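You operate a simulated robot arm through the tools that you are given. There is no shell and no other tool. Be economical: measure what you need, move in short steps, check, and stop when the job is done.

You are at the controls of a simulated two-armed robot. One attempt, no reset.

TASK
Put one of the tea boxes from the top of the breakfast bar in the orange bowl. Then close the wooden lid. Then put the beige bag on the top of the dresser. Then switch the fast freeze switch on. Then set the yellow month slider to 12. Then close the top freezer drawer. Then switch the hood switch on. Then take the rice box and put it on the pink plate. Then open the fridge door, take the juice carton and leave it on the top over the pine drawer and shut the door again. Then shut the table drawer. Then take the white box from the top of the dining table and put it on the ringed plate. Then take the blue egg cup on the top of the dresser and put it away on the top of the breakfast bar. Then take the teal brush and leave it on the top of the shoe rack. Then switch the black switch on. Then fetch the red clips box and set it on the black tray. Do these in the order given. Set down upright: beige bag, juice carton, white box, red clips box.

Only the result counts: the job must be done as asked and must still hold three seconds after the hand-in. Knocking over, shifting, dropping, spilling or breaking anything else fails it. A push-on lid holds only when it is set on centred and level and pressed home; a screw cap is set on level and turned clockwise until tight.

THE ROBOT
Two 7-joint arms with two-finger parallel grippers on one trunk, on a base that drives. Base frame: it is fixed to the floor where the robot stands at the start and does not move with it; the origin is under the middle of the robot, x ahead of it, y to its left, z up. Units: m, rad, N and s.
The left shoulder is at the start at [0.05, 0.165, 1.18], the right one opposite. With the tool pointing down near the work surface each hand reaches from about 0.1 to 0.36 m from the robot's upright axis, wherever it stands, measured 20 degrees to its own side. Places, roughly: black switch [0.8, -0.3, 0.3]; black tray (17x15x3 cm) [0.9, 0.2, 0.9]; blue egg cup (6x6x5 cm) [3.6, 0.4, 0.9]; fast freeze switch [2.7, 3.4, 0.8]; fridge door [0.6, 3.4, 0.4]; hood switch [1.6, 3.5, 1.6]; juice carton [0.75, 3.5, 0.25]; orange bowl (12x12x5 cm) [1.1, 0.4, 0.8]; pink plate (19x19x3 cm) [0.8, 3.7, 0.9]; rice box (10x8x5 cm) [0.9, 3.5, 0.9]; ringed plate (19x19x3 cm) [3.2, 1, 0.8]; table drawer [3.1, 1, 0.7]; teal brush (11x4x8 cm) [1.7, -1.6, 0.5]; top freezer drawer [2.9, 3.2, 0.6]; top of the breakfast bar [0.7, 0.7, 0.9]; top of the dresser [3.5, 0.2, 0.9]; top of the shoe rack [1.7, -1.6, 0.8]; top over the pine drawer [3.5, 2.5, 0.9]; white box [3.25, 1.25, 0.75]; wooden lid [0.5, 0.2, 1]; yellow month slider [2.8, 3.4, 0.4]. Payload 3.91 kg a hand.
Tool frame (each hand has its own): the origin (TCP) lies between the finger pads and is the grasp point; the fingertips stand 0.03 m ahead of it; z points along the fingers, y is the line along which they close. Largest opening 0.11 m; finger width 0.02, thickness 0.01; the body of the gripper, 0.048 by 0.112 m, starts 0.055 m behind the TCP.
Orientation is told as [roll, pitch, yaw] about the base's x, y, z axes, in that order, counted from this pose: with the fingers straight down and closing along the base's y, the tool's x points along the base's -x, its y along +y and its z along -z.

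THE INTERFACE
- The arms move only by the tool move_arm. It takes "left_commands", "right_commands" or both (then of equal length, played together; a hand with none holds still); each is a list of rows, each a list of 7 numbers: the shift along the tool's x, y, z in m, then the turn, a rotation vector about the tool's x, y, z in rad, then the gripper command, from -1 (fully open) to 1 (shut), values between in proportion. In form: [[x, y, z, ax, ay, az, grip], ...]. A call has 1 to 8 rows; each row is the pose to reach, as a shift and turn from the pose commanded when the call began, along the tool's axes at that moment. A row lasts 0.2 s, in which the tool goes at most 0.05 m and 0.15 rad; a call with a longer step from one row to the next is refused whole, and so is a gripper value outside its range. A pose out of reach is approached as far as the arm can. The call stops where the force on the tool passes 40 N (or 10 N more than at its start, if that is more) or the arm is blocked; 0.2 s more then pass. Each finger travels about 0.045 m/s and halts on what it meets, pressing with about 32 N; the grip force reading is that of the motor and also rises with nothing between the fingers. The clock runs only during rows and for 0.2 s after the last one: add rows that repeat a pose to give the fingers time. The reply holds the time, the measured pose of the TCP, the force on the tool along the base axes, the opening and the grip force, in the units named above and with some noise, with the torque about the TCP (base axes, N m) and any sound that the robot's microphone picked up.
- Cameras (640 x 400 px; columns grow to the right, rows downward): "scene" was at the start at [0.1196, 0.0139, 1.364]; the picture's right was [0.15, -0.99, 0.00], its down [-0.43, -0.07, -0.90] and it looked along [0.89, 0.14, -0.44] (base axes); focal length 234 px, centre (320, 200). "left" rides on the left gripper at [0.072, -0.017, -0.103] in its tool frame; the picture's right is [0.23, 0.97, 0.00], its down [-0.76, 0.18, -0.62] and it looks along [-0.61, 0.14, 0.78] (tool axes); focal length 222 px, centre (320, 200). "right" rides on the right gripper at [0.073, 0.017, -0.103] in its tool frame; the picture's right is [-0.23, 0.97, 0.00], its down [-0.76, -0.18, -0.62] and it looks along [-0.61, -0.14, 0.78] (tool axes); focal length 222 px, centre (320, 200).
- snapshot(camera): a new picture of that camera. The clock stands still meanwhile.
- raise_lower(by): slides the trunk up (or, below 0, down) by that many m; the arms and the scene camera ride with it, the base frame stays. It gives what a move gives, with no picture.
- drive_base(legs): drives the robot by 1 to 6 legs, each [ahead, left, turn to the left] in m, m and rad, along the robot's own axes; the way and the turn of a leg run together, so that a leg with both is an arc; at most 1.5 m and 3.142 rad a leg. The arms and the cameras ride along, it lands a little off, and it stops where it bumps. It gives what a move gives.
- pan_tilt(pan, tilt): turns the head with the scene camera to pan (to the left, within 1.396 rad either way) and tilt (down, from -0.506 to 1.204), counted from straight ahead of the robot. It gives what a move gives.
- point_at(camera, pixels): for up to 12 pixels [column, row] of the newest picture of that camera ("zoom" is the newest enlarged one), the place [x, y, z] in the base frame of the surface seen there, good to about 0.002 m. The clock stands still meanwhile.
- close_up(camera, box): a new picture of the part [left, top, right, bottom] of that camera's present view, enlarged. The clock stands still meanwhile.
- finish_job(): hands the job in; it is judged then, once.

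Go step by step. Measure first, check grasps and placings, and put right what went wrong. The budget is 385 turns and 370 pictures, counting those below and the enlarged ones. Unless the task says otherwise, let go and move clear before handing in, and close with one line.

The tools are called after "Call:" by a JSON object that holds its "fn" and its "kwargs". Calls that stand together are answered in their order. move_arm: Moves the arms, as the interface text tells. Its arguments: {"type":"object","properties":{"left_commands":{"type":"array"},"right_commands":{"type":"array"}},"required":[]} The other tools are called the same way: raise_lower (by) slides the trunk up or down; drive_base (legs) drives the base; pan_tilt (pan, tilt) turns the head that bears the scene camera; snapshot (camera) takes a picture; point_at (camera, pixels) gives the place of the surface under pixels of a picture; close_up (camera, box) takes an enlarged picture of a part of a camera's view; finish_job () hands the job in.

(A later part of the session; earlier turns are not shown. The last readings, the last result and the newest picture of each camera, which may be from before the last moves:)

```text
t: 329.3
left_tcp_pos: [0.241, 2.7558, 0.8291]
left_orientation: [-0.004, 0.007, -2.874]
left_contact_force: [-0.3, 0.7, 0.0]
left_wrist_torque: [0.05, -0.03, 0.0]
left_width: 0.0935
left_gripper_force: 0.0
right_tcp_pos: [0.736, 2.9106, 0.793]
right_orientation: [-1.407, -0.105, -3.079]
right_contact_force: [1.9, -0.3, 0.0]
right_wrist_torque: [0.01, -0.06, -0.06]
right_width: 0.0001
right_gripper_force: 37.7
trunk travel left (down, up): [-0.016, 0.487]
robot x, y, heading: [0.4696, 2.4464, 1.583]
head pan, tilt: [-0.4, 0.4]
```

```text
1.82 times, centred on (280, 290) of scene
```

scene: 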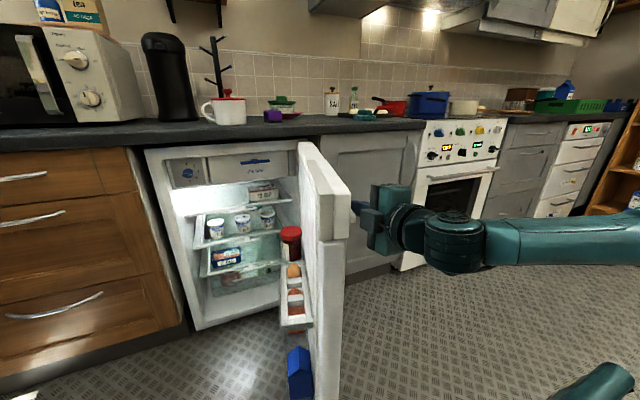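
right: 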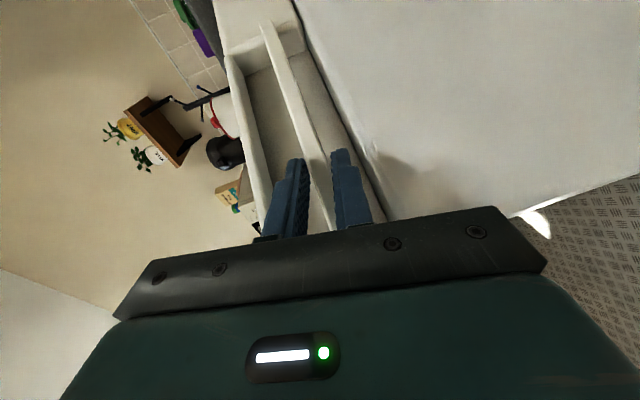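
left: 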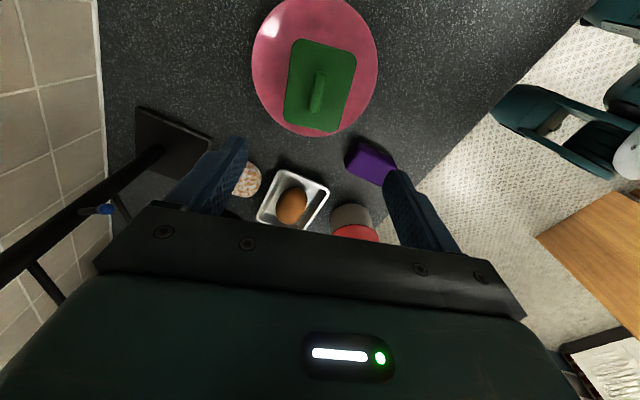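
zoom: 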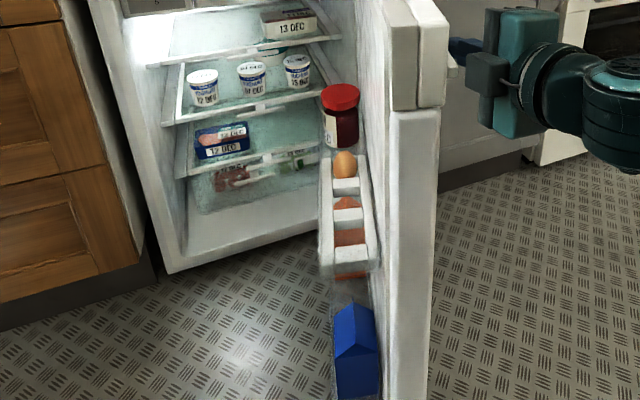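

The juice is under the egg rack near the hinge. I'll swing the door past 90° using the left hand from the inside: reposition base first.

Call:
{"fn": "drive_base", "kwargs": {"legs": [[-0.06, 0, 0], [0, -0.33, 0]]}}

Call:
{"fn": "move_arm", "kwargs": {"left_commands": [[0.0, -0.04, 0, 0, 0, 0, 0], [0.0, -0.08, 0.01, 0, 0, 0, 1], [-0.01, -0.12, 0.02, 0, 0, 0, 1], [-0.02, -0.16, 0.03, 0, 0, 0, 1], [-0.03, -0.2, 0.03, 0, 0, 0, 1], [-0.04, -0.24, 0.03, 0, 0, 0, 1], [-0.05, -0.26, 0.03, 0, 0, 0, 1]]}}

Call:
{"fn": "pan_tilt", "kwargs": {"pan": 0.3, "tilt": 0.6}}

Call:
{"fn": "snapshot", "kwargs": {"camera": "scene"}}

```text
t: 332.1
left_tcp_pos: [0.568, 2.6963, 0.8294]
left_orientation: [-0.006, 0.007, -2.87]
left_contact_force: [-0.4, 0.5, -0.2]
left_wrist_torque: [0.04, -0.03, -0.03]
left_width: 0.0933
left_gripper_force: 0.0
right_tcp_pos: [1.0634, 2.8556, 0.7941]
right_orientation: [-1.408, -0.106, -3.074]
right_contact_force: [-0.8, -0.7, -0.3]
right_wrist_torque: [0.0, 0.02, 0.0]
right_width: 0.0
right_gripper_force: 38.0
trunk travel left (down, up): [-0.016, 0.487]
robot x, y, heading: [0.8001, 2.3892, 1.579]
head pan, tilt: [-0.4, 0.4]
```

```text
t: 333.7
left_tcp_pos: [0.4528, 2.9332, 0.801]
left_orientation: [-0.003, 0.008, -2.873]
left_contact_force: [-0.3, -0.3, 0.8]
left_wrist_torque: [-0.02, 0.0, -0.02]
left_width: 0.0
left_gripper_force: 32.1
right_tcp_pos: [1.0632, 2.855, 0.7945]
right_orientation: [-1.409, -0.103, -3.075]
right_contact_force: [0.2, 0.8, 0.7]
right_wrist_torque: [0.0, -0.01, 0.02]
right_width: 0.0002
right_gripper_force: 37.6
trunk travel left (down, up): [-0.016, 0.487]
robot x, y, heading: [0.7999, 2.3877, 1.583]
head pan, tilt: [-0.4, 0.4]
```

```text
t: 334.8
left_tcp_pos: [0.4524, 2.934, 0.8007]
left_orientation: [-0.004, 0.008, -2.871]
left_contact_force: [0.4, -0.8, -0.1]
left_wrist_torque: [0.01, 0.01, 0.03]
left_width: 0.0
left_gripper_force: 32.6
right_tcp_pos: [1.0649, 2.8553, 0.7935]
right_orientation: [-1.407, -0.105, -3.076]
right_contact_force: [0.4, 0.3, -0.5]
right_wrist_torque: [0.01, -0.02, -0.06]
right_width: 0.0001
right_gripper_force: 37.0
trunk travel left (down, up): [-0.016, 0.487]
robot x, y, heading: [0.7971, 2.3861, 1.579]
head pan, tilt: [0.3, 0.6]
```

```text
219 pictures are left
```

scene: 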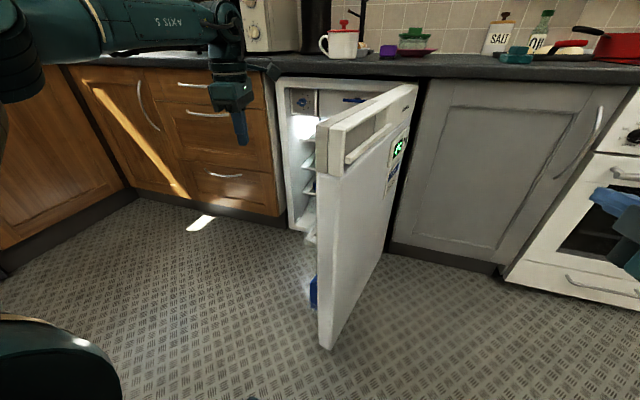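

Now drive right so the left hand swings the door.

Call:
{"fn": "drive_base", "kwargs": {"legs": [[0, -0.3, 0]]}}

Call:
{"fn": "snapshot", "kwargs": {"camera": "scene"}}

```text
t: 336.8
left_tcp_pos: [0.7509, 2.9361, 0.8004]
left_orientation: [-0.004, 0.008, -2.868]
left_contact_force: [0.0, -0.1, -1.5]
left_wrist_torque: [-0.02, -0.01, 0.0]
left_width: 0.0003
left_gripper_force: 32.0
right_tcp_pos: [1.3621, 2.8605, 0.7929]
right_orientation: [-1.409, -0.104, -3.072]
right_contact_force: [0.3, -0.6, -0.7]
right_wrist_torque: [0.0, -0.03, 0.0]
right_width: 0.0002
right_gripper_force: 37.7
trunk travel left (down, up): [-0.016, 0.487]
robot x, y, heading: [1.1009, 2.3909, 1.587]
head pan, tilt: [0.3, 0.6]
```

```text
218 pictures are left
```

scene: 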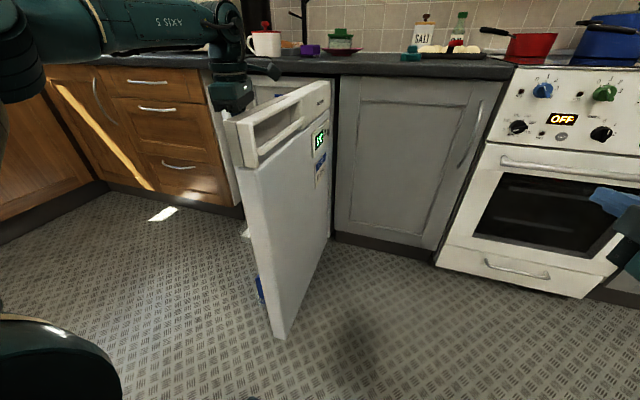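

Call:
{"fn": "drive_base", "kwargs": {"legs": [[0, -0.13, 0]]}}

Call:
{"fn": "drive_base", "kwargs": {"legs": [[0, -0.12, 0]]}}

Call:
{"fn": "snapshot", "kwargs": {"camera": "scene"}}

```text
t: 338.1
left_tcp_pos: [0.8812, 2.939, 0.8008]
left_orientation: [-0.003, 0.007, -2.867]
left_contact_force: [0.1, 0.9, 0.1]
left_wrist_torque: [0.01, -0.02, 0.03]
left_width: 0.0
left_gripper_force: 31.9
right_tcp_pos: [1.4915, 2.8609, 0.794]
right_orientation: [-1.408, -0.104, -3.072]
right_contact_force: [0.7, -0.5, 0.5]
right_wrist_torque: [-0.02, -0.02, 0.0]
right_width: 0.0001
right_gripper_force: 37.7
trunk travel left (down, up): [-0.016, 0.487]
robot x, y, heading: [1.2275, 2.3915, 1.583]
head pan, tilt: [0.3, 0.6]
```

```text
t: 339.3
left_tcp_pos: [0.9991, 2.9408, 0.8007]
left_orientation: [-0.004, 0.01, -2.868]
left_contact_force: [-0.7, 0.3, 0.0]
left_wrist_torque: [0.02, 0.0, 0.0]
left_width: 0.0001
left_gripper_force: 31.5
right_tcp_pos: [1.6099, 2.8616, 0.7939]
right_orientation: [-1.409, -0.105, -3.069]
right_contact_force: [0.2, 0.0, -0.5]
right_wrist_torque: [0.02, -0.02, 0.0]
right_width: 0.0
right_gripper_force: 37.8
trunk travel left (down, up): [-0.016, 0.487]
robot x, y, heading: [1.3462, 2.3906, 1.582]
head pan, tilt: [0.3, 0.6]
```

```text
217 pictures are left
```

scene: 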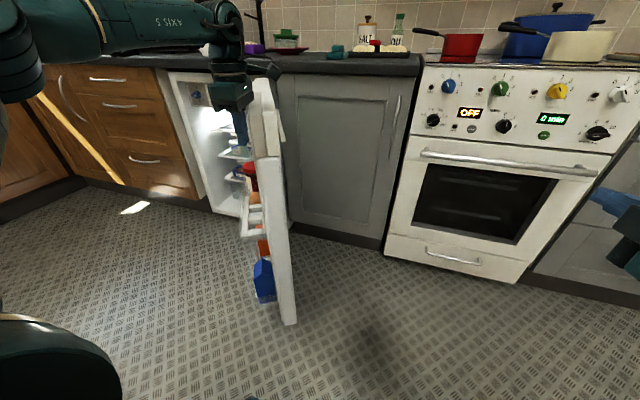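

Door is now ~112° open. Drive left to face the inside of the door.

Call:
{"fn": "drive_base", "kwargs": {"legs": [[0, 1.1, 0]]}}

Call:
{"fn": "pan_tilt", "kwargs": {"pan": -0.7, "tilt": 0.5}}

Call:
{"fn": "snapshot", "kwargs": {"camera": "scene"}}

```text
t: 344.9
left_tcp_pos: [-0.0978, 2.9273, 0.8005]
left_orientation: [-0.003, 0.01, -2.87]
left_contact_force: [0.3, 0.0, 0.0]
left_wrist_torque: [0.02, 0.02, 0.02]
left_width: 0.0
left_gripper_force: 31.4
right_tcp_pos: [0.5137, 2.849, 0.7934]
right_orientation: [-1.408, -0.105, -3.075]
right_contact_force: [-0.6, 0.0, -0.5]
right_wrist_torque: [0.03, -0.02, 0.0]
right_width: 0.0
right_gripper_force: 37.4
trunk travel left (down, up): [-0.016, 0.487]
robot x, y, heading: [0.2475, 2.3795, 1.582]
head pan, tilt: [0.3, 0.6]
```

```text
t: 346.2
left_tcp_pos: [-0.0992, 2.9275, 0.8002]
left_orientation: [-0.004, 0.007, -2.871]
left_contact_force: [-0.1, 0.3, 0.4]
left_wrist_torque: [0.02, 0.01, 0.01]
left_width: 0.0
left_gripper_force: 31.7
right_tcp_pos: [0.5136, 2.849, 0.7919]
right_orientation: [-1.408, -0.105, -3.076]
right_contact_force: [-0.1, 0.5, 0.6]
right_wrist_torque: [-0.01, -0.01, 0.01]
right_width: 0.0
right_gripper_force: 37.6
trunk travel left (down, up): [-0.016, 0.487]
robot x, y, heading: [0.2513, 2.3837, 1.578]
head pan, tilt: [-0.7, 0.499]
```

```text
216 pictures are left
```

scene: 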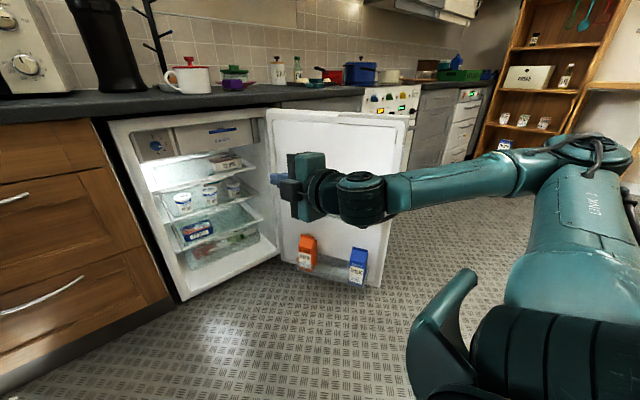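

Call:
{"fn": "close_up", "kwargs": {"camera": "scene", "box": [260, 190, 400, 300]}}

Call:
{"fn": "point_at", "kwargs": {"camera": "zoom", "pixels": [[220, 230], [190, 240], [245, 260], [200, 290], [215, 310], [220, 190], [195, 330], [250, 330], [450, 260], [440, 310], [320, 330], [215, 350]]}}

```text
3.64 times, centred on (330, 245) of scene
```

zoom: 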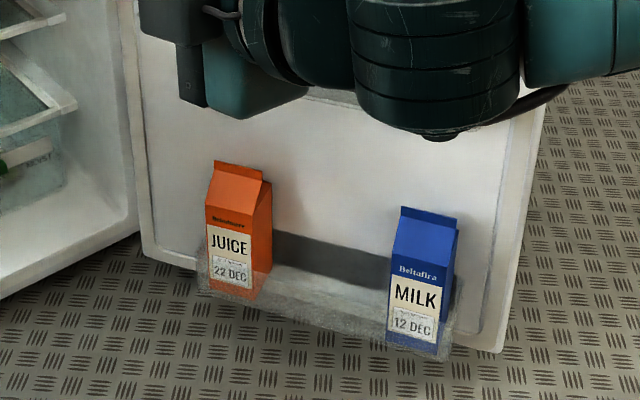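

```text
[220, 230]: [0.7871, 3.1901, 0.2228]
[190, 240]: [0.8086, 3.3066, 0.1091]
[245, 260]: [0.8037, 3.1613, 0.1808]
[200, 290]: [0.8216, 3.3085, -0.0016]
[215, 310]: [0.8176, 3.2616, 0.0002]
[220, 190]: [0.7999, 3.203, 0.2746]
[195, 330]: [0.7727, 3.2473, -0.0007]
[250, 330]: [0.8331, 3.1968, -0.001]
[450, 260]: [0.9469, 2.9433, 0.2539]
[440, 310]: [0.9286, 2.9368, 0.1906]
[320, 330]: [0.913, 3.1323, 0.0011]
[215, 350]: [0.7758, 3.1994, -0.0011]
```

Juice carton is at about (0.80,3.19), z 0.14–0.33, in the bottom door rack. I'll approach from the left with the right hand. First un-spin it.

Call:
{"fn": "move_arm", "kwargs": {"right_commands": [[0, 0, 0, 0, 0, 0.14, 0.5], [0, 0, 0, 0, 0, 0.28, 0], [0, 0, 0, 0, 0, 0.42, -0.5], [0, 0, 0, 0, 0, 0.56, -1], [0, 0, 0, 0, 0, 0.7, -1], [0, 0, 0, 0, 0, 0.84, -1], [0, 0, 0, 0, 0, 0.98, -1], [0, 0, 0, 0, 0, 1.12, -1]]}}

Call:
{"fn": "move_arm", "kwargs": {"right_commands": [[0, 0, 0, 0, 0, 0.14, -1], [0, 0, 0, 0, 0, 0.28, -1], [0, 0, 0, 0, 0, 0.4, -1]]}}

```text
t: 348.0
left_tcp_pos: [-0.0984, 2.9285, 0.8003]
left_orientation: [-0.002, 0.009, -2.871]
left_contact_force: [-0.9, -0.5, -0.7]
left_wrist_torque: [-0.01, 0.03, 0.03]
left_width: 0.0001
left_gripper_force: 32.7
right_tcp_pos: [0.5143, 2.8485, 0.7933]
right_orientation: [-1.117, -1.194, 2.798]
right_contact_force: [0.2, 0.3, -0.1]
right_wrist_torque: [0.01, 0.02, -0.02]
right_width: 0.1102
right_gripper_force: 0.2
trunk travel left (down, up): [-0.016, 0.487]
robot x, y, heading: [0.2513, 2.3795, 1.578]
head pan, tilt: [-0.7, 0.499]
```

```text
t: 348.8
left_tcp_pos: [-0.0973, 2.927, 0.8]
left_orientation: [-0.003, 0.008, -2.87]
left_contact_force: [-1.3, 0.1, 0.3]
left_wrist_torque: [0.04, -0.03, -0.04]
left_width: 0.0
left_gripper_force: 31.8
right_tcp_pos: [0.5141, 2.847, 0.7938]
right_orientation: [0.341, -1.399, 1.309]
right_contact_force: [0.4, -0.3, -0.2]
right_wrist_torque: [-0.02, -0.02, 0.03]
right_width: 0.1098
right_gripper_force: 0.0
trunk travel left (down, up): [-0.016, 0.487]
robot x, y, heading: [0.2517, 2.3795, 1.586]
head pan, tilt: [-0.7, 0.499]
```

Now turn the base to heading ≈0.8 and configure the right arm: lower, pitch ≈ −0.95, yaw outward.

Call:
{"fn": "drive_base", "kwargs": {"legs": [[0, 0, -0.786]]}}

Call:
{"fn": "move_arm", "kwargs": {"right_commands": [[0.03, 0, 0.015, 0.06, 0.05, 0.01, -1], [0.06, 0, 0.03, 0.12, 0.1, 0.02, -1], [0.1, 0, 0.045, 0.18, 0.15, 0.03, -1], [0.14, 0, 0.06, 0.24, 0.2, 0.04, -1], [0.18, 0, 0.07, 0.3, 0.25, 0.05, -1], [0.22, 0, 0.08, 0.36, 0.3, 0.06, -1], [0.26, 0, 0.09, 0.42, 0.35, 0.07, -1], [0.3, 0, 0.1, 0.48, 0.4, 0.08, -1]]}}

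Call:
{"fn": "snapshot", "kwargs": {"camera": "scene"}}

```text
t: 351.3
left_tcp_pos: [0.3952, 3.0135, 0.8006]
left_orientation: [-0.003, 0.008, 2.621]
left_contact_force: [-0.5, -0.1, 0.3]
left_wrist_torque: [0.0, 0.04, 0.01]
left_width: 0.0001
left_gripper_force: 32.0
right_tcp_pos: [0.7693, 2.5203, 0.7933]
right_orientation: [0.326, -1.4, 0.532]
right_contact_force: [-0.5, 0.4, -0.1]
right_wrist_torque: [-0.01, 0.02, -0.02]
right_width: 0.1102
right_gripper_force: 0.1
trunk travel left (down, up): [-0.016, 0.487]
robot x, y, heading: [0.2508, 2.3761, 0.785]
head pan, tilt: [-0.7, 0.499]
```

```text
t: 353.1
left_tcp_pos: [0.3955, 3.013, 0.7994]
left_orientation: [-0.003, 0.009, 2.62]
left_contact_force: [0.0, 0.3, 0.6]
left_wrist_torque: [0.01, -0.01, 0.01]
left_width: 0.0003
left_gripper_force: 32.5
right_tcp_pos: [0.7896, 2.57, 0.4802]
right_orientation: [-0.081, -0.996, 0.448]
right_contact_force: [-0.5, -1.1, -0.5]
right_wrist_torque: [-0.01, 0.04, -0.01]
right_width: 0.1101
right_gripper_force: 0.0
right hand out of reach, approached as far as the arm can: row 2, 3, 4, 5, 6
trunk travel left (down, up): [-0.016, 0.487]
robot x, y, heading: [0.2502, 2.3827, 0.788]
head pan, tilt: [-0.7, 0.499]
```

```text
214 pictures are left
```

scene: 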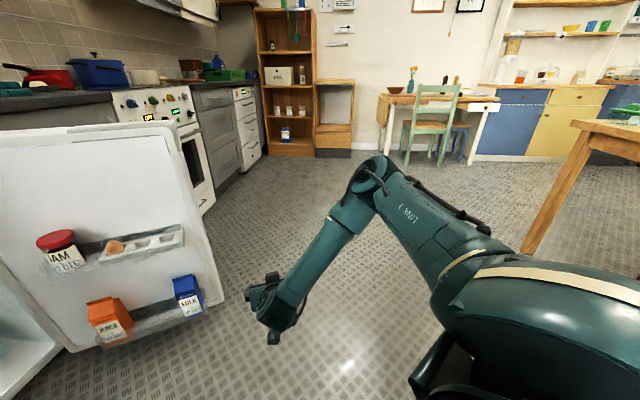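

Excellent view of the door's inside. Measure the juice carton and the upper rack.

Call:
{"fn": "close_up", "kwargs": {"camera": "scene", "box": [20, 215, 244, 355]}}

Call:
{"fn": "point_at", "kwargs": {"camera": "zoom", "pixels": [[190, 245], [280, 240], [250, 300], [200, 300], [330, 310], [250, 360], [225, 255], [300, 255], [310, 290], [120, 100], [420, 90], [330, 130]]}}

Call:
{"fn": "point_at", "kwargs": {"camera": "zoom", "pixels": [[180, 250], [285, 237], [215, 340], [300, 340], [270, 372], [200, 345], [470, 180], [300, 180], [400, 345], [320, 340], [150, 130], [100, 190]]}}

```text
2.86 times, centred on (132, 285) of scene
```

zoom: 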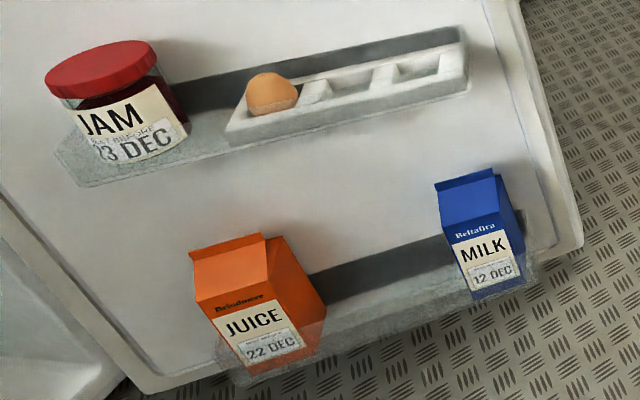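

```text
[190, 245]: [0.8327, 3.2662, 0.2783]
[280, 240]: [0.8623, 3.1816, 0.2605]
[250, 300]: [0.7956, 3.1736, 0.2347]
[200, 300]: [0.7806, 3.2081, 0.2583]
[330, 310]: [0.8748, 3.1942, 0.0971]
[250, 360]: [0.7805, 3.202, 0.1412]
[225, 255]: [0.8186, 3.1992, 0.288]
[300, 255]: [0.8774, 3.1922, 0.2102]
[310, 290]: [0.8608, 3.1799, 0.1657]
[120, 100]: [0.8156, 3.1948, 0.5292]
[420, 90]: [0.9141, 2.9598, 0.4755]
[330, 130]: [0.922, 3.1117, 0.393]
```

```text
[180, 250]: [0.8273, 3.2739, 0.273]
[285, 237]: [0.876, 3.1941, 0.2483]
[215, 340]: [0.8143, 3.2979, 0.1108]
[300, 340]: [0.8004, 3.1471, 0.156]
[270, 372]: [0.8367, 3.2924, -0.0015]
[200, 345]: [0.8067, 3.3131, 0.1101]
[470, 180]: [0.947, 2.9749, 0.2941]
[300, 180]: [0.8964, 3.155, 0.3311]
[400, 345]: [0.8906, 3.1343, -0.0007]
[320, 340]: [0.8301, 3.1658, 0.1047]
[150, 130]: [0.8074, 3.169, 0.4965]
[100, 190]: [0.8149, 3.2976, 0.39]
```

Call:
{"fn": "point_at", "kwargs": {"camera": "zoom", "pixels": [[230, 242], [255, 236], [262, 240], [400, 300], [360, 315], [420, 293], [240, 382], [235, 295], [270, 295], [205, 310], [110, 175], [260, 135]]}}

Call:
{"fn": "snapshot", "kwargs": {"camera": "right"}}

```text
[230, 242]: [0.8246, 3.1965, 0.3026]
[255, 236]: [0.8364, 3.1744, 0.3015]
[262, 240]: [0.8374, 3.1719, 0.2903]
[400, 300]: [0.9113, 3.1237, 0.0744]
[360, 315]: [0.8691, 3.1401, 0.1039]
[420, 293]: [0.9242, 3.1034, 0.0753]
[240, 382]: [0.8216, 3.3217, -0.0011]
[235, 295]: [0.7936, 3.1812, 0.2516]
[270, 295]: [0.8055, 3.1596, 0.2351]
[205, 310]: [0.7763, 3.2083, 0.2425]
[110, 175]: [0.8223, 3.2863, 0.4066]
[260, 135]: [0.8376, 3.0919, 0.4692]
```

```text
212 pictures are left
```

right: 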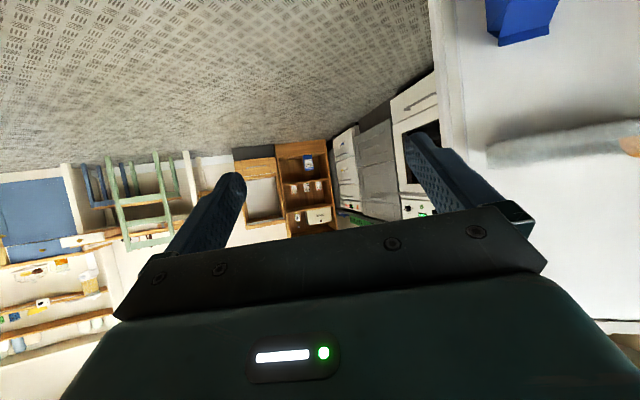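

Carton: centre ≈(0.82,3.195), ridge z 0.303, faces aligned with the door. Test lowering the hand to z≈0.23 in free space.

Call:
{"fn": "move_arm", "kwargs": {"right_commands": [[0.036, 0, 0.023, 0, 0, 0, -1], [0.072, 0, 0.046, 0, 0, 0, -1], [0.107, 0, 0.07, 0, 0, 0, -1], [0.143, 0, 0.093, 0, 0, 0, -1], [0.178, 0, 0.116, 0, 0, 0, -1], [0.214, 0, 0.139, 0, 0, 0, -1]]}}

Call:
{"fn": "snapshot", "kwargs": {"camera": "scene"}}

```text
t: 354.5
left_tcp_pos: [0.3947, 3.0118, 0.8006]
left_orientation: [-0.004, 0.009, 2.618]
left_contact_force: [0.5, -0.3, -0.3]
left_wrist_torque: [-0.01, -0.01, 0.02]
left_width: 0.0
left_gripper_force: 31.9
right_tcp_pos: [0.7919, 2.5853, 0.2271]
right_orientation: [-0.101, -0.985, 0.447]
right_contact_force: [-0.8, 0.4, 0.7]
right_wrist_torque: [-0.01, 0.01, -0.03]
right_width: 0.1099
right_gripper_force: 0.1
right hand out of reach, approached as far as the arm can: row 3, 4, 5, 6
trunk travel left (down, up): [-0.016, 0.487]
robot x, y, heading: [0.2516, 2.3829, 0.785]
head pan, tilt: [-0.7, 0.499]
```

```text
211 pictures are left
```

scene: 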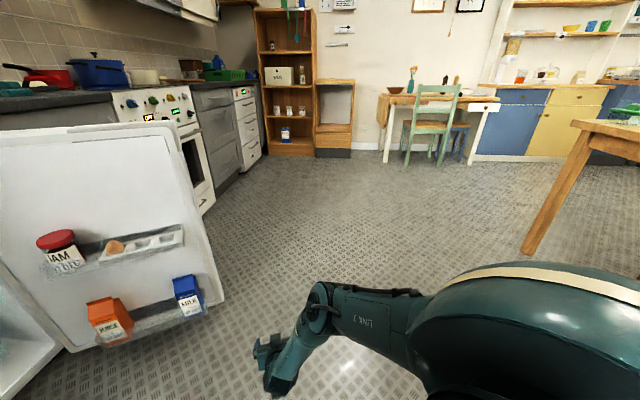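

Reached. Check the forearm/elbow geometry relative to the hand.

Call:
{"fn": "point_at", "kwargs": {"camera": "scene", "pixels": [[320, 285], [310, 315], [290, 350], [275, 375], [265, 350], [340, 310], [400, 305], [300, 330]]}}

Call:
{"fn": "snapshot", "kwargs": {"camera": "right"}}

```text
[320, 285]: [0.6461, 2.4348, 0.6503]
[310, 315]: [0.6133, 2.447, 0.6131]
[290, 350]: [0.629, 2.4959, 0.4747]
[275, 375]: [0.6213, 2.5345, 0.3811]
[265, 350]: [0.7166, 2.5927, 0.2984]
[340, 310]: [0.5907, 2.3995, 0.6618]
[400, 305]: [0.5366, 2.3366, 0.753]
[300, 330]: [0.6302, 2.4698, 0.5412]
```

```text
210 pictures are left
```

right: 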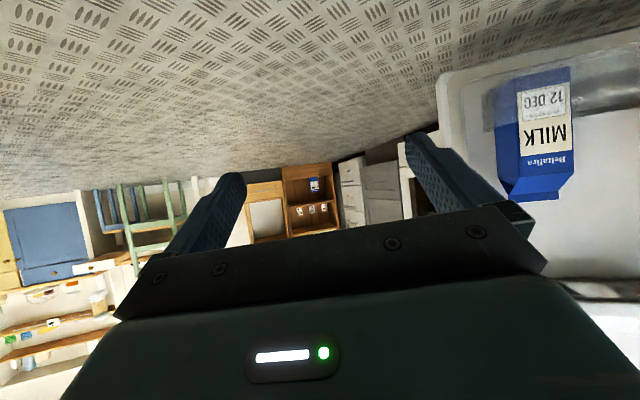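

Clear. But the left arm would hit the cabinets in that stance; fold it back, turn the base to ≈1.2 and yaw the right hand outward correspondingly.

Call:
{"fn": "move_arm", "kwargs": {"left_commands": [[-0.01, 0.035, -0.01, 0, 0, 0, 1], [-0.02, 0.07, -0.02, 0, 0, 0, 1], [-0.03, 0.105, -0.03, 0, 0, 0, 1], [-0.04, 0.14, -0.04, 0, 0, 0, 1], [-0.05, 0.175, -0.05, 0, 0, 0, 1], [-0.06, 0.21, -0.06, 0, 0, 0, 1], [-0.065, 0.24, -0.07, 0, 0, 0, 1]], "right_commands": [[0, 0, 0, 0.06, 0.004, 0.04, -1], [0, 0, 0, 0.12, 0.008, 0.08, -1], [0, 0, 0, 0.18, 0.012, 0.12, -1], [0, 0, 0, 0.24, 0.016, 0.16, -1], [0, 0, 0, 0.3, 0.02, 0.2, -1], [0, 0, 0, 0.346, 0.023, 0.229, -1], [0, 0, 0, 0.346, 0.023, 0.229, -1]]}}

Call:
{"fn": "drive_base", "kwargs": {"legs": [[0, 0, 0.415]]}}

Call:
{"fn": "snapshot", "kwargs": {"camera": "scene"}}

```text
t: 356.1
left_tcp_pos: [0.2208, 2.8375, 0.8686]
left_orientation: [-0.004, 0.007, 2.62]
left_contact_force: [0.1, -0.4, -0.7]
left_wrist_torque: [-0.01, 0.02, 0.02]
left_width: 0.0
left_gripper_force: 31.6
right_tcp_pos: [0.7962, 2.585, 0.228]
right_orientation: [-0.072, -0.995, 0.023]
right_contact_force: [0.1, 0.5, 0.0]
right_wrist_torque: [0.02, -0.02, 0.02]
right_width: 0.11
right_gripper_force: 0.0
trunk travel left (down, up): [-0.016, 0.487]
robot x, y, heading: [0.2503, 2.3787, 0.787]
head pan, tilt: [-0.7, 0.499]
```

```text
t: 357.7
left_tcp_pos: [0.0389, 2.7864, 0.8696]
left_orientation: [-0.003, 0.007, 3.033]
left_contact_force: [1.4, 0.0, -0.5]
left_wrist_torque: [0.0, 0.0, 0.02]
left_width: 0.0
left_gripper_force: 31.9
right_tcp_pos: [0.6673, 2.7863, 0.2288]
right_orientation: [-0.07, -0.994, 0.436]
right_contact_force: [-0.4, 0.3, 0.0]
right_wrist_torque: [0.01, -0.01, -0.01]
right_width: 0.1097
right_gripper_force: 0.1
trunk travel left (down, up): [-0.016, 0.487]
robot x, y, heading: [0.2468, 2.3808, 1.203]
head pan, tilt: [-0.7, 0.499]
```

```text
209 pictures are left
```

scene: 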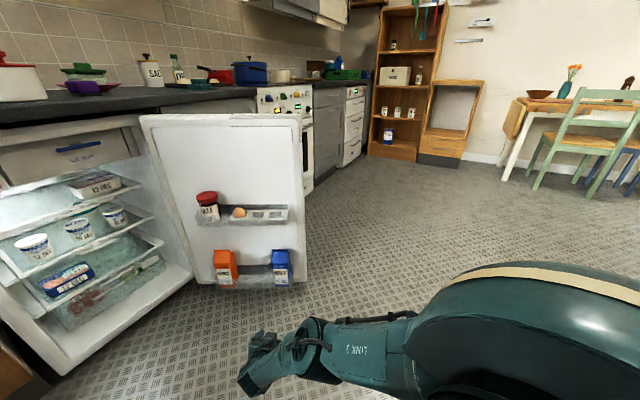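

Reached. Refine the carton measurement from this frontal view.

Call:
{"fn": "close_up", "kwargs": {"camera": "scene", "box": [185, 180, 313, 300]}}

Call:
{"fn": "point_at", "kwargs": {"camera": "zoom", "pixels": [[145, 290], [140, 330], [250, 330], [195, 340], [150, 260], [235, 255], [195, 260], [255, 300], [195, 290], [300, 330], [300, 365], [330, 310]]}}

```text
3.33 times, centred on (249, 240) of scene
```

zoom: 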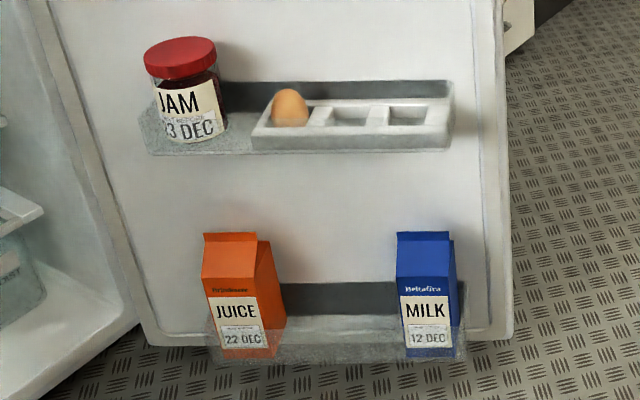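

```text
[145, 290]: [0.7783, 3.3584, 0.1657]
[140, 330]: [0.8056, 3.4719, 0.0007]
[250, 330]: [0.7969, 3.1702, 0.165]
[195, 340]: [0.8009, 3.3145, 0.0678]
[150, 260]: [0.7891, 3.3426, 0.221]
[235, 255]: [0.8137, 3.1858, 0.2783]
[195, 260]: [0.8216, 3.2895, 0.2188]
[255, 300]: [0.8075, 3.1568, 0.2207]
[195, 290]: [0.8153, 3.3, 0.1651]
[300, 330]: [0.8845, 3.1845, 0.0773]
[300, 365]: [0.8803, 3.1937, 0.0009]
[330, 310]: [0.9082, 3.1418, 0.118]
```

Call:
{"fn": "point_at", "kwargs": {"camera": "zoom", "pixels": [[212, 300], [232, 318], [232, 290], [232, 352], [278, 300], [208, 238], [255, 237], [268, 262], [250, 295], [380, 318], [350, 345]]}}

```text
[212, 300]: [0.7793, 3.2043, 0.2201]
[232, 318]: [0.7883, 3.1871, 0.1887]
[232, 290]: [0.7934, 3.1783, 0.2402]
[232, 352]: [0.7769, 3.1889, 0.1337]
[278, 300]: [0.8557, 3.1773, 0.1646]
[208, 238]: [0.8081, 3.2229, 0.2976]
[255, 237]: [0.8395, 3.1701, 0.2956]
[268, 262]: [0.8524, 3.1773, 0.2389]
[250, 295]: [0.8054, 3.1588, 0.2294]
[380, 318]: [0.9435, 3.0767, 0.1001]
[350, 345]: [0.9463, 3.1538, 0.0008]
```

Carton yaw is ≈0.52 (door ~120°). Turn the base 0.15 more to align, and check the upper rack's underside height.

Call:
{"fn": "point_at", "kwargs": {"camera": "zoom", "pixels": [[200, 152], [250, 150], [350, 148], [440, 147], [160, 150], [300, 160], [250, 140], [215, 165]]}}

Call:
{"fn": "drive_base", "kwargs": {"legs": [[0, 0, 0.15]]}}

```text
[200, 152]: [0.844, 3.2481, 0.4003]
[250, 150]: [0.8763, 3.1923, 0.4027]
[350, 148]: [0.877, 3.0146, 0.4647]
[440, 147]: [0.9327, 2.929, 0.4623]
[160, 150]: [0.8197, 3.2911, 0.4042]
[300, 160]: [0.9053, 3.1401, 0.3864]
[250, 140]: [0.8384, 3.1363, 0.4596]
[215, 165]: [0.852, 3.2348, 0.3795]
```

```text
t: 358.8
left_tcp_pos: [-0.0189, 2.7518, 0.8686]
left_orientation: [-0.003, 0.006, -3.104]
left_contact_force: [-0.1, -1.0, -0.2]
left_wrist_torque: [-0.03, 0.01, -0.01]
left_width: 0.0001
left_gripper_force: 31.6
right_tcp_pos: [0.6045, 2.8437, 0.2283]
right_orientation: [-0.07, -0.995, 0.584]
right_contact_force: [0.3, -0.8, -0.3]
right_wrist_torque: [0.01, 0.01, 0.02]
right_width: 0.1101
right_gripper_force: 0.2
trunk travel left (down, up): [-0.016, 0.487]
robot x, y, heading: [0.2527, 2.3805, 1.347]
head pan, tilt: [-0.7, 0.499]
```

Upper rack underside ≈0.455, fine. Raise 8 mm and drive to the pre-approach point.

Call:
{"fn": "move_arm", "kwargs": {"right_commands": [[-0.0067, 0, -0.0044, 0, 0, 0, -1]]}}

Call:
{"fn": "drive_base", "kwargs": {"legs": [[0.29, -0.026, 0]]}}

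Call:
{"fn": "snapshot", "kwargs": {"camera": "right"}}

Call:
{"fn": "snapshot", "kwargs": {"camera": "scene"}}

```text
t: 359.2
left_tcp_pos: [-0.0184, 2.7511, 0.8682]
left_orientation: [-0.004, 0.007, -3.103]
left_contact_force: [-0.1, 0.2, -0.1]
left_wrist_torque: [0.0, 0.0, -0.01]
left_width: 0.0
left_gripper_force: 31.9
right_tcp_pos: [0.6035, 2.8433, 0.2364]
right_orientation: [-0.073, -0.996, 0.585]
right_contact_force: [0.1, 0.4, 0.7]
right_wrist_torque: [-0.02, 0.0, 0.01]
right_width: 0.11
right_gripper_force: 0.2
trunk travel left (down, up): [-0.016, 0.487]
robot x, y, heading: [0.2494, 2.3793, 1.35]
head pan, tilt: [-0.7, 0.499]
```

```text
t: 361.2
left_tcp_pos: [0.0719, 3.0273, 0.8685]
left_orientation: [-0.006, 0.009, -3.102]
left_contact_force: [-0.3, 0.8, 1.3]
left_wrist_torque: [0.01, 0.0, -0.03]
left_width: 0.0
left_gripper_force: 31.7
right_tcp_pos: [0.6922, 3.1196, 0.2365]
right_orientation: [-0.069, -0.996, 0.58]
right_contact_force: [-1.0, 0.0, 0.5]
right_wrist_torque: [0.0, -0.06, -0.02]
right_width: 0.1103
right_gripper_force: 0.1
trunk travel left (down, up): [-0.016, 0.487]
robot x, y, heading: [0.3376, 2.6597, 1.343]
head pan, tilt: [-0.7, 0.499]
```

```text
207 pictures are left
```

right: 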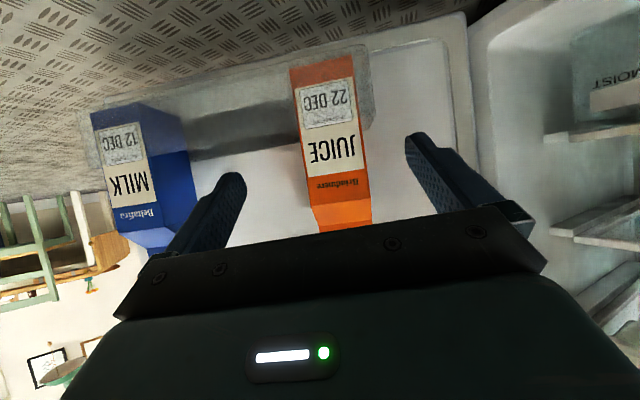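

```text
206 pictures are left
```

scene: 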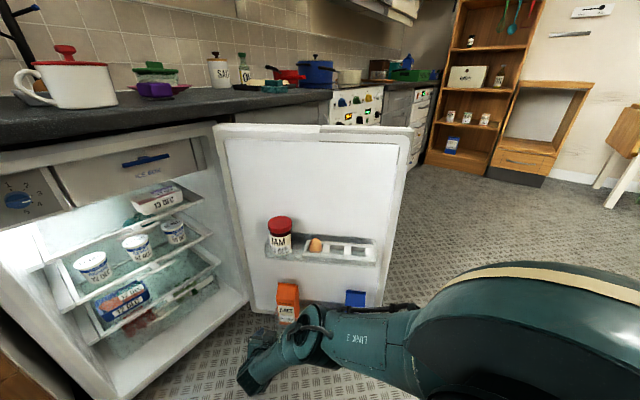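

Well aligned: juice at column ~330 between the fingers. Verify distances.

Call:
{"fn": "point_at", "kwargs": {"camera": "right", "pixels": [[303, 150], [358, 150], [330, 130], [300, 100], [352, 95], [338, 190], [345, 222], [330, 70], [310, 185], [368, 185]]}}

```text
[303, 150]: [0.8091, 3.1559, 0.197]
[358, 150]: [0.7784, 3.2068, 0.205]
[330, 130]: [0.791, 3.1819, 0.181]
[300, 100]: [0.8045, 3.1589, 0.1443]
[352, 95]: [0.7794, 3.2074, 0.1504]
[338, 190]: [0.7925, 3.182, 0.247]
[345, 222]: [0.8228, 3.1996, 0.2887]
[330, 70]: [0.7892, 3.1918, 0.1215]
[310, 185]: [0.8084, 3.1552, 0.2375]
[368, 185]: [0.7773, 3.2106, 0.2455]
```

Drive diagonally along the hand's pointing direction onto the carton.

Call:
{"fn": "drive_base", "kwargs": {"legs": [[0.1, -0.102, 0]]}}

Call:
{"fn": "snapshot", "kwargs": {"camera": "right"}}

```text
t: 362.5
left_tcp_pos: [0.1912, 3.1023, 0.8694]
left_orientation: [-0.006, 0.007, -3.102]
left_contact_force: [0.1, 0.7, -0.5]
left_wrist_torque: [-0.02, 0.02, 0.02]
left_width: 0.0002
left_gripper_force: 31.9
right_tcp_pos: [0.8139, 3.1926, 0.2353]
right_orientation: [-0.071, -0.997, 0.581]
right_contact_force: [-0.4, 0.3, 0.3]
right_wrist_torque: [0.0, 0.02, 0.03]
right_width: 0.11
right_gripper_force: 0.0
trunk travel left (down, up): [-0.016, 0.487]
robot x, y, heading: [0.4598, 2.7273, 1.351]
head pan, tilt: [-0.7, 0.499]
```

```text
205 pictures are left
```

right: 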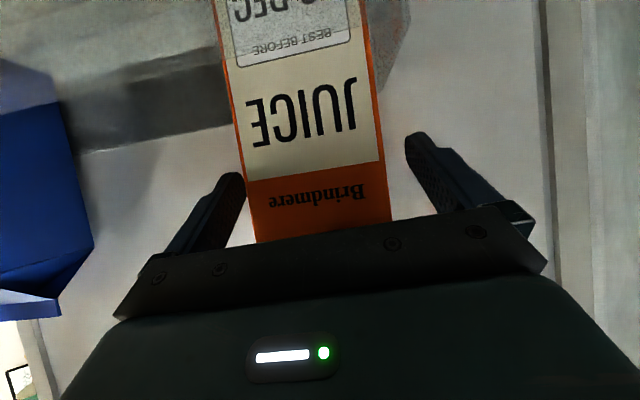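

Carton between the fingers. Close.

Call:
{"fn": "move_arm", "kwargs": {"right_commands": [[0, 0, 0, 0, 0, 0, -0.3], [0, 0, 0, 0, 0, 0, 0.3], [0, 0, 0, 0, 0, 0, 1], [0, 0, 0, 0, 0, 0, 1], [0, 0, 0, 0, 0, 0, 1], [0, 0, 0, 0, 0, 0, 1]]}}

Call:
{"fn": "raise_lower", "kwargs": {"by": 0.03}}

Call:
{"fn": "snapshot", "kwargs": {"camera": "right"}}

Call:
{"fn": "snapshot", "kwargs": {"camera": "scene"}}

```text
t: 363.9
left_tcp_pos: [0.1922, 3.1018, 0.8682]
left_orientation: [-0.005, 0.007, -3.104]
left_contact_force: [0.1, -0.3, 0.3]
left_wrist_torque: [0.0, -0.01, 0.04]
left_width: 0.0
left_gripper_force: 32.2
right_tcp_pos: [0.813, 3.1935, 0.2359]
right_orientation: [-0.071, -0.996, 0.58]
right_contact_force: [-2.2, 2.7, 0.3]
right_wrist_torque: [0.59, 0.19, 0.16]
right_width: 0.0703
right_gripper_force: 31.9
trunk travel left (down, up): [-0.016, 0.487]
robot x, y, heading: [0.4592, 2.7296, 1.346]
head pan, tilt: [-0.7, 0.499]
```

```text
t: 364.6
left_tcp_pos: [0.1931, 3.1015, 0.8993]
left_orientation: [-0.003, 0.008, -3.103]
left_contact_force: [0.3, -0.4, -0.2]
left_wrist_torque: [-0.03, -0.01, 0.0]
left_width: 0.0
left_gripper_force: 32.3
right_tcp_pos: [0.8142, 3.1934, 0.2662]
right_orientation: [-0.072, -0.992, 0.584]
right_contact_force: [0.3, -0.7, -7.4]
right_wrist_torque: [-0.04, 0.05, 0.0]
right_width: 0.0705
right_gripper_force: 31.8
trunk travel left (down, up): [-0.046, 0.457]
robot x, y, heading: [0.4596, 2.7333, 1.344]
head pan, tilt: [-0.7, 0.499]
```

```text
204 pictures are left
```

right: 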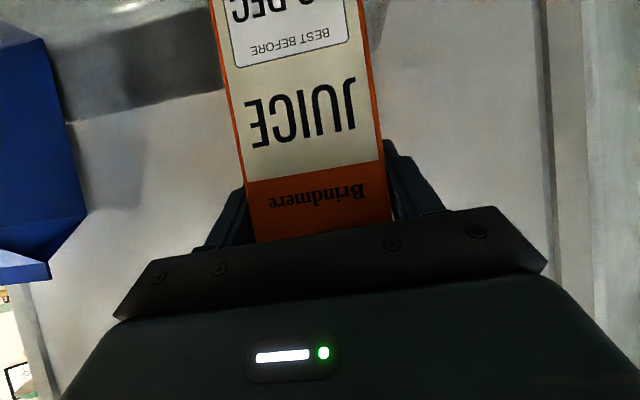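

```text
203 pictures are left
```

scene: 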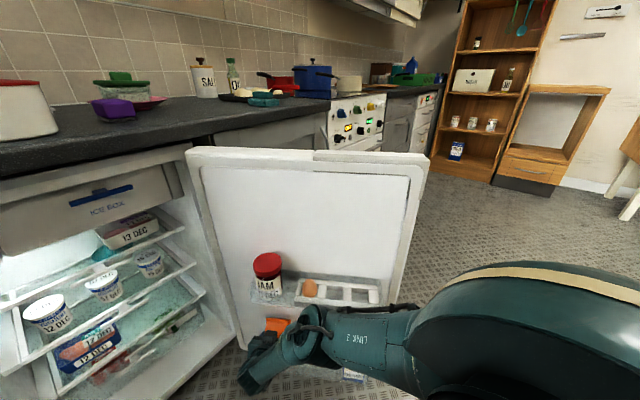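

Lifted 3 cm with 7.4 N weight. Raise 7.5 cm more and check.

Call:
{"fn": "raise_lower", "kwargs": {"by": 0.07}}

Call:
{"fn": "close_up", "kwargs": {"camera": "scene", "box": [200, 220, 400, 400]}}

Call:
{"fn": "snapshot", "kwargs": {"camera": "right"}}

```text
t: 365.7
left_tcp_pos: [0.1918, 3.1033, 0.9686]
left_orientation: [-0.004, 0.006, -3.102]
left_contact_force: [0.2, 0.1, 0.2]
left_wrist_torque: [0.0, -0.04, 0.01]
left_width: 0.0
left_gripper_force: 32.2
right_tcp_pos: [0.8133, 3.1935, 0.3359]
right_orientation: [-0.073, -0.995, 0.583]
right_contact_force: [0.1, 0.0, -6.8]
right_wrist_torque: [-0.01, 0.08, -0.02]
right_width: 0.0706
right_gripper_force: 32.1
trunk travel left (down, up): [-0.116, 0.387]
robot x, y, heading: [0.4604, 2.7293, 1.347]
head pan, tilt: [-0.7, 0.499]
```

```text
2.22 times, centred on (300, 310) of scene
```

zoom: 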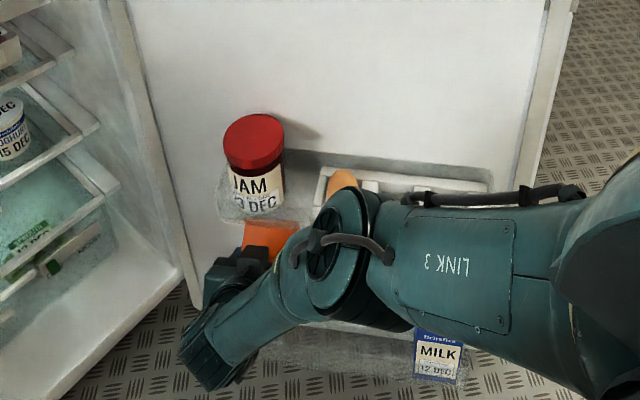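

```text
201 pictures are left
```

right: 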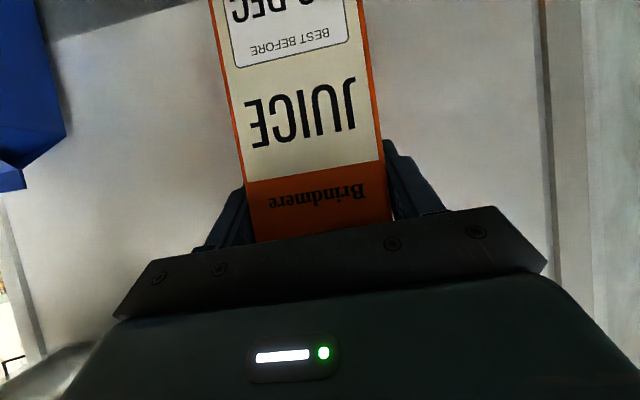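

Raise 2 cm more, then pull straight back out of the rack.

Call:
{"fn": "raise_lower", "kwargs": {"by": 0.022}}

Call:
{"fn": "drive_base", "kwargs": {"legs": [[-0.05, 0.051, 0]]}}

Call:
{"fn": "close_up", "kwargs": {"camera": "scene", "box": [200, 220, 400, 400]}}

```text
t: 366.4
left_tcp_pos: [0.1923, 3.1016, 0.9904]
left_orientation: [-0.003, 0.006, -3.103]
left_contact_force: [-0.1, 0.8, -0.2]
left_wrist_torque: [0.0, 0.02, -0.01]
left_width: 0.0
left_gripper_force: 32.4
right_tcp_pos: [0.8147, 3.1927, 0.3567]
right_orientation: [-0.072, -0.996, 0.584]
right_contact_force: [0.3, -0.8, -7.0]
right_wrist_torque: [-0.02, 0.08, -0.02]
right_width: 0.0701
right_gripper_force: 32.4
trunk travel left (down, up): [-0.138, 0.365]
robot x, y, heading: [0.4624, 2.7324, 1.353]
head pan, tilt: [-0.7, 0.499]
```

```text
t: 367.4
left_tcp_pos: [0.1314, 3.0645, 0.9916]
left_orientation: [-0.004, 0.007, -3.105]
left_contact_force: [-0.4, 0.2, 0.1]
left_wrist_torque: [-0.01, 0.02, -0.01]
left_width: 0.0001
left_gripper_force: 31.6
right_tcp_pos: [0.7527, 3.1553, 0.3583]
right_orientation: [-0.07, -0.995, 0.582]
right_contact_force: [-0.6, 0.5, -7.0]
right_wrist_torque: [0.02, 0.08, -0.01]
right_width: 0.0702
right_gripper_force: 32.3
trunk travel left (down, up): [-0.138, 0.365]
robot x, y, heading: [0.3972, 2.6945, 1.346]
head pan, tilt: [-0.7, 0.499]
```

```text
2.22 times, centred on (300, 310) of scene
```

zoom: 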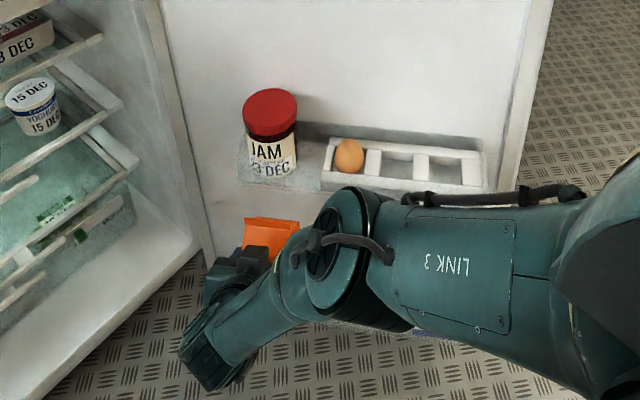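

Clear of the rack. Withdraw further, then raise.

Call:
{"fn": "drive_base", "kwargs": {"legs": [[-0.12, 0.12, 0], [-0.25, 0, 0]]}}

Call:
{"fn": "raise_lower", "kwargs": {"by": 0.35}}

Call:
{"fn": "snapshot", "kwargs": {"camera": "scene"}}

```text
t: 370.3
left_tcp_pos: [-0.0669, 2.7344, 0.9913]
left_orientation: [-0.004, 0.006, -3.105]
left_contact_force: [-0.2, -0.4, 0.8]
left_wrist_torque: [0.03, 0.0, 0.02]
left_width: 0.0
left_gripper_force: 32.2
right_tcp_pos: [0.5536, 2.8246, 0.3577]
right_orientation: [-0.072, -0.996, 0.581]
right_contact_force: [0.2, 0.0, -6.5]
right_wrist_torque: [-0.03, 0.08, 0.0]
right_width: 0.0703
right_gripper_force: 31.5
trunk travel left (down, up): [-0.138, 0.365]
robot x, y, heading: [0.1979, 2.3649, 1.346]
head pan, tilt: [-0.7, 0.499]
```

```text
t: 373.7
left_tcp_pos: [-0.0681, 2.7347, 1.3405]
left_orientation: [-0.004, 0.007, -3.103]
left_contact_force: [-0.4, 0.1, -0.2]
left_wrist_torque: [0.0, 0.01, -0.01]
left_width: 0.0001
left_gripper_force: 32.2
right_tcp_pos: [0.5539, 2.8253, 0.7077]
right_orientation: [-0.072, -0.994, 0.579]
right_contact_force: [0.5, 0.8, -6.2]
right_wrist_torque: [-0.04, 0.04, 0.01]
right_width: 0.0701
right_gripper_force: 31.9
trunk travel left (down, up): [-0.488, 0.015]
robot x, y, heading: [0.2034, 2.3618, 1.35]
head pan, tilt: [-0.7, 0.499]
```

```text
199 pictures are left
```

scene: 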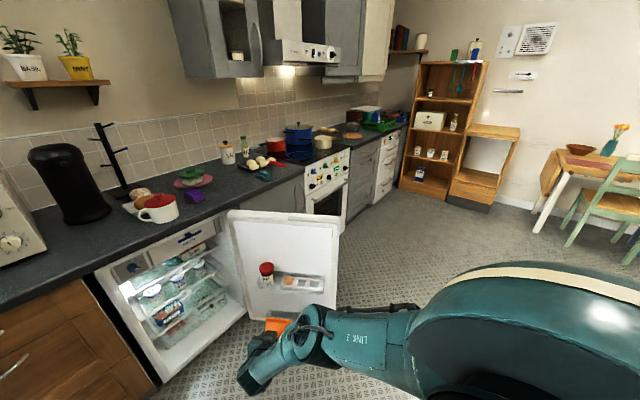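

Raise the right hand 0.32 and yaw it back toward straight ahead, keeping the carton upright.

Call:
{"fn": "move_arm", "kwargs": {"right_commands": [[-0.034, 0, -0.022, -0.06, -0.003, -0.04, 1], [-0.067, 0, -0.044, -0.12, -0.006, -0.08, 1], [-0.1, 0, -0.065, -0.18, -0.009, -0.12, 1], [-0.134, 0, -0.087, -0.24, -0.012, -0.16, 1], [-0.168, 0, -0.109, -0.3, -0.015, -0.2, 1], [-0.2, 0, -0.13, -0.36, -0.018, -0.24, 1], [-0.235, 0, -0.152, -0.43, -0.021, -0.28, 1], [-0.268, 0, -0.174, -0.5, -0.024, -0.327, 1]]}}

Call:
{"fn": "drive_base", "kwargs": {"legs": [[-0.1, 0, 0], [0, 0, -1.35]]}}

Call:
{"fn": "pan_tilt", "kwargs": {"pan": 0.0, "tilt": 0.4}}

Call:
{"fn": "snapshot", "kwargs": {"camera": "scene"}}

```text
t: 375.5
left_tcp_pos: [-0.0677, 2.7324, 1.3404]
left_orientation: [-0.005, 0.006, -3.103]
left_contact_force: [0.0, -0.4, 0.1]
left_wrist_torque: [0.01, 0.02, 0.03]
left_width: 0.0003
left_gripper_force: 32.0
right_tcp_pos: [0.5464, 2.8348, 1.028]
right_orientation: [-0.077, -0.993, 1.184]
right_contact_force: [0.6, -0.9, -6.5]
right_wrist_torque: [-0.07, 0.02, 0.01]
right_width: 0.07
right_gripper_force: 31.8
trunk travel left (down, up): [-0.488, 0.015]
robot x, y, heading: [0.2001, 2.3623, 1.347]
head pan, tilt: [-0.7, 0.499]
```

```text
t: 379.9
left_tcp_pos: [0.4733, 2.6135, 1.3401]
left_orientation: [-0.004, 0.008, 1.851]
left_contact_force: [-1.1, -0.3, 0.1]
left_wrist_torque: [-0.01, 0.01, 0.0]
left_width: 0.0
left_gripper_force: 31.9
right_tcp_pos: [0.7192, 2.0416, 1.0268]
right_orientation: [-0.076, -0.995, -0.144]
right_contact_force: [-1.0, 0.3, -5.9]
right_wrist_torque: [0.02, 0.09, 0.04]
right_width: 0.0704
right_gripper_force: 32.0
trunk travel left (down, up): [-0.488, 0.015]
robot x, y, heading: [0.1774, 2.2651, 0.02]
head pan, tilt: [-0.7, 0.499]
```

```text
t: 381.0
left_tcp_pos: [0.4736, 2.614, 1.342]
left_orientation: [-0.004, 0.006, 1.851]
left_contact_force: [0.2, -0.2, -0.2]
left_wrist_torque: [-0.04, 0.01, -0.01]
left_width: 0.0001
left_gripper_force: 31.5
right_tcp_pos: [0.7192, 2.042, 1.0273]
right_orientation: [-0.078, -0.995, -0.144]
right_contact_force: [0.3, 0.7, -4.5]
right_wrist_torque: [0.04, 0.1, 0.04]
right_width: 0.0703
right_gripper_force: 32.2
trunk travel left (down, up): [-0.488, 0.015]
robot x, y, heading: [0.1777, 2.2681, 0.018]
head pan, tilt: [0.0, 0.4]
```

```text
198 pictures are left
```

scene: 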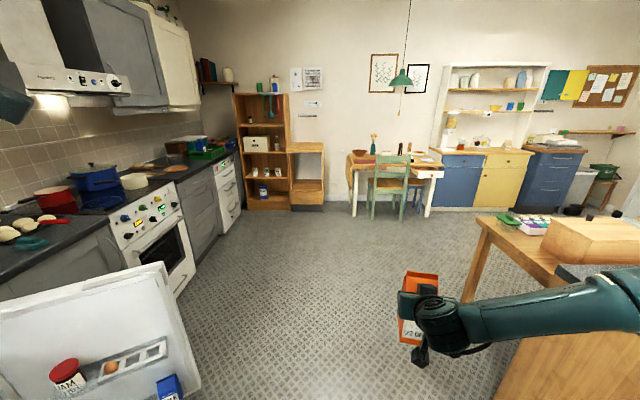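

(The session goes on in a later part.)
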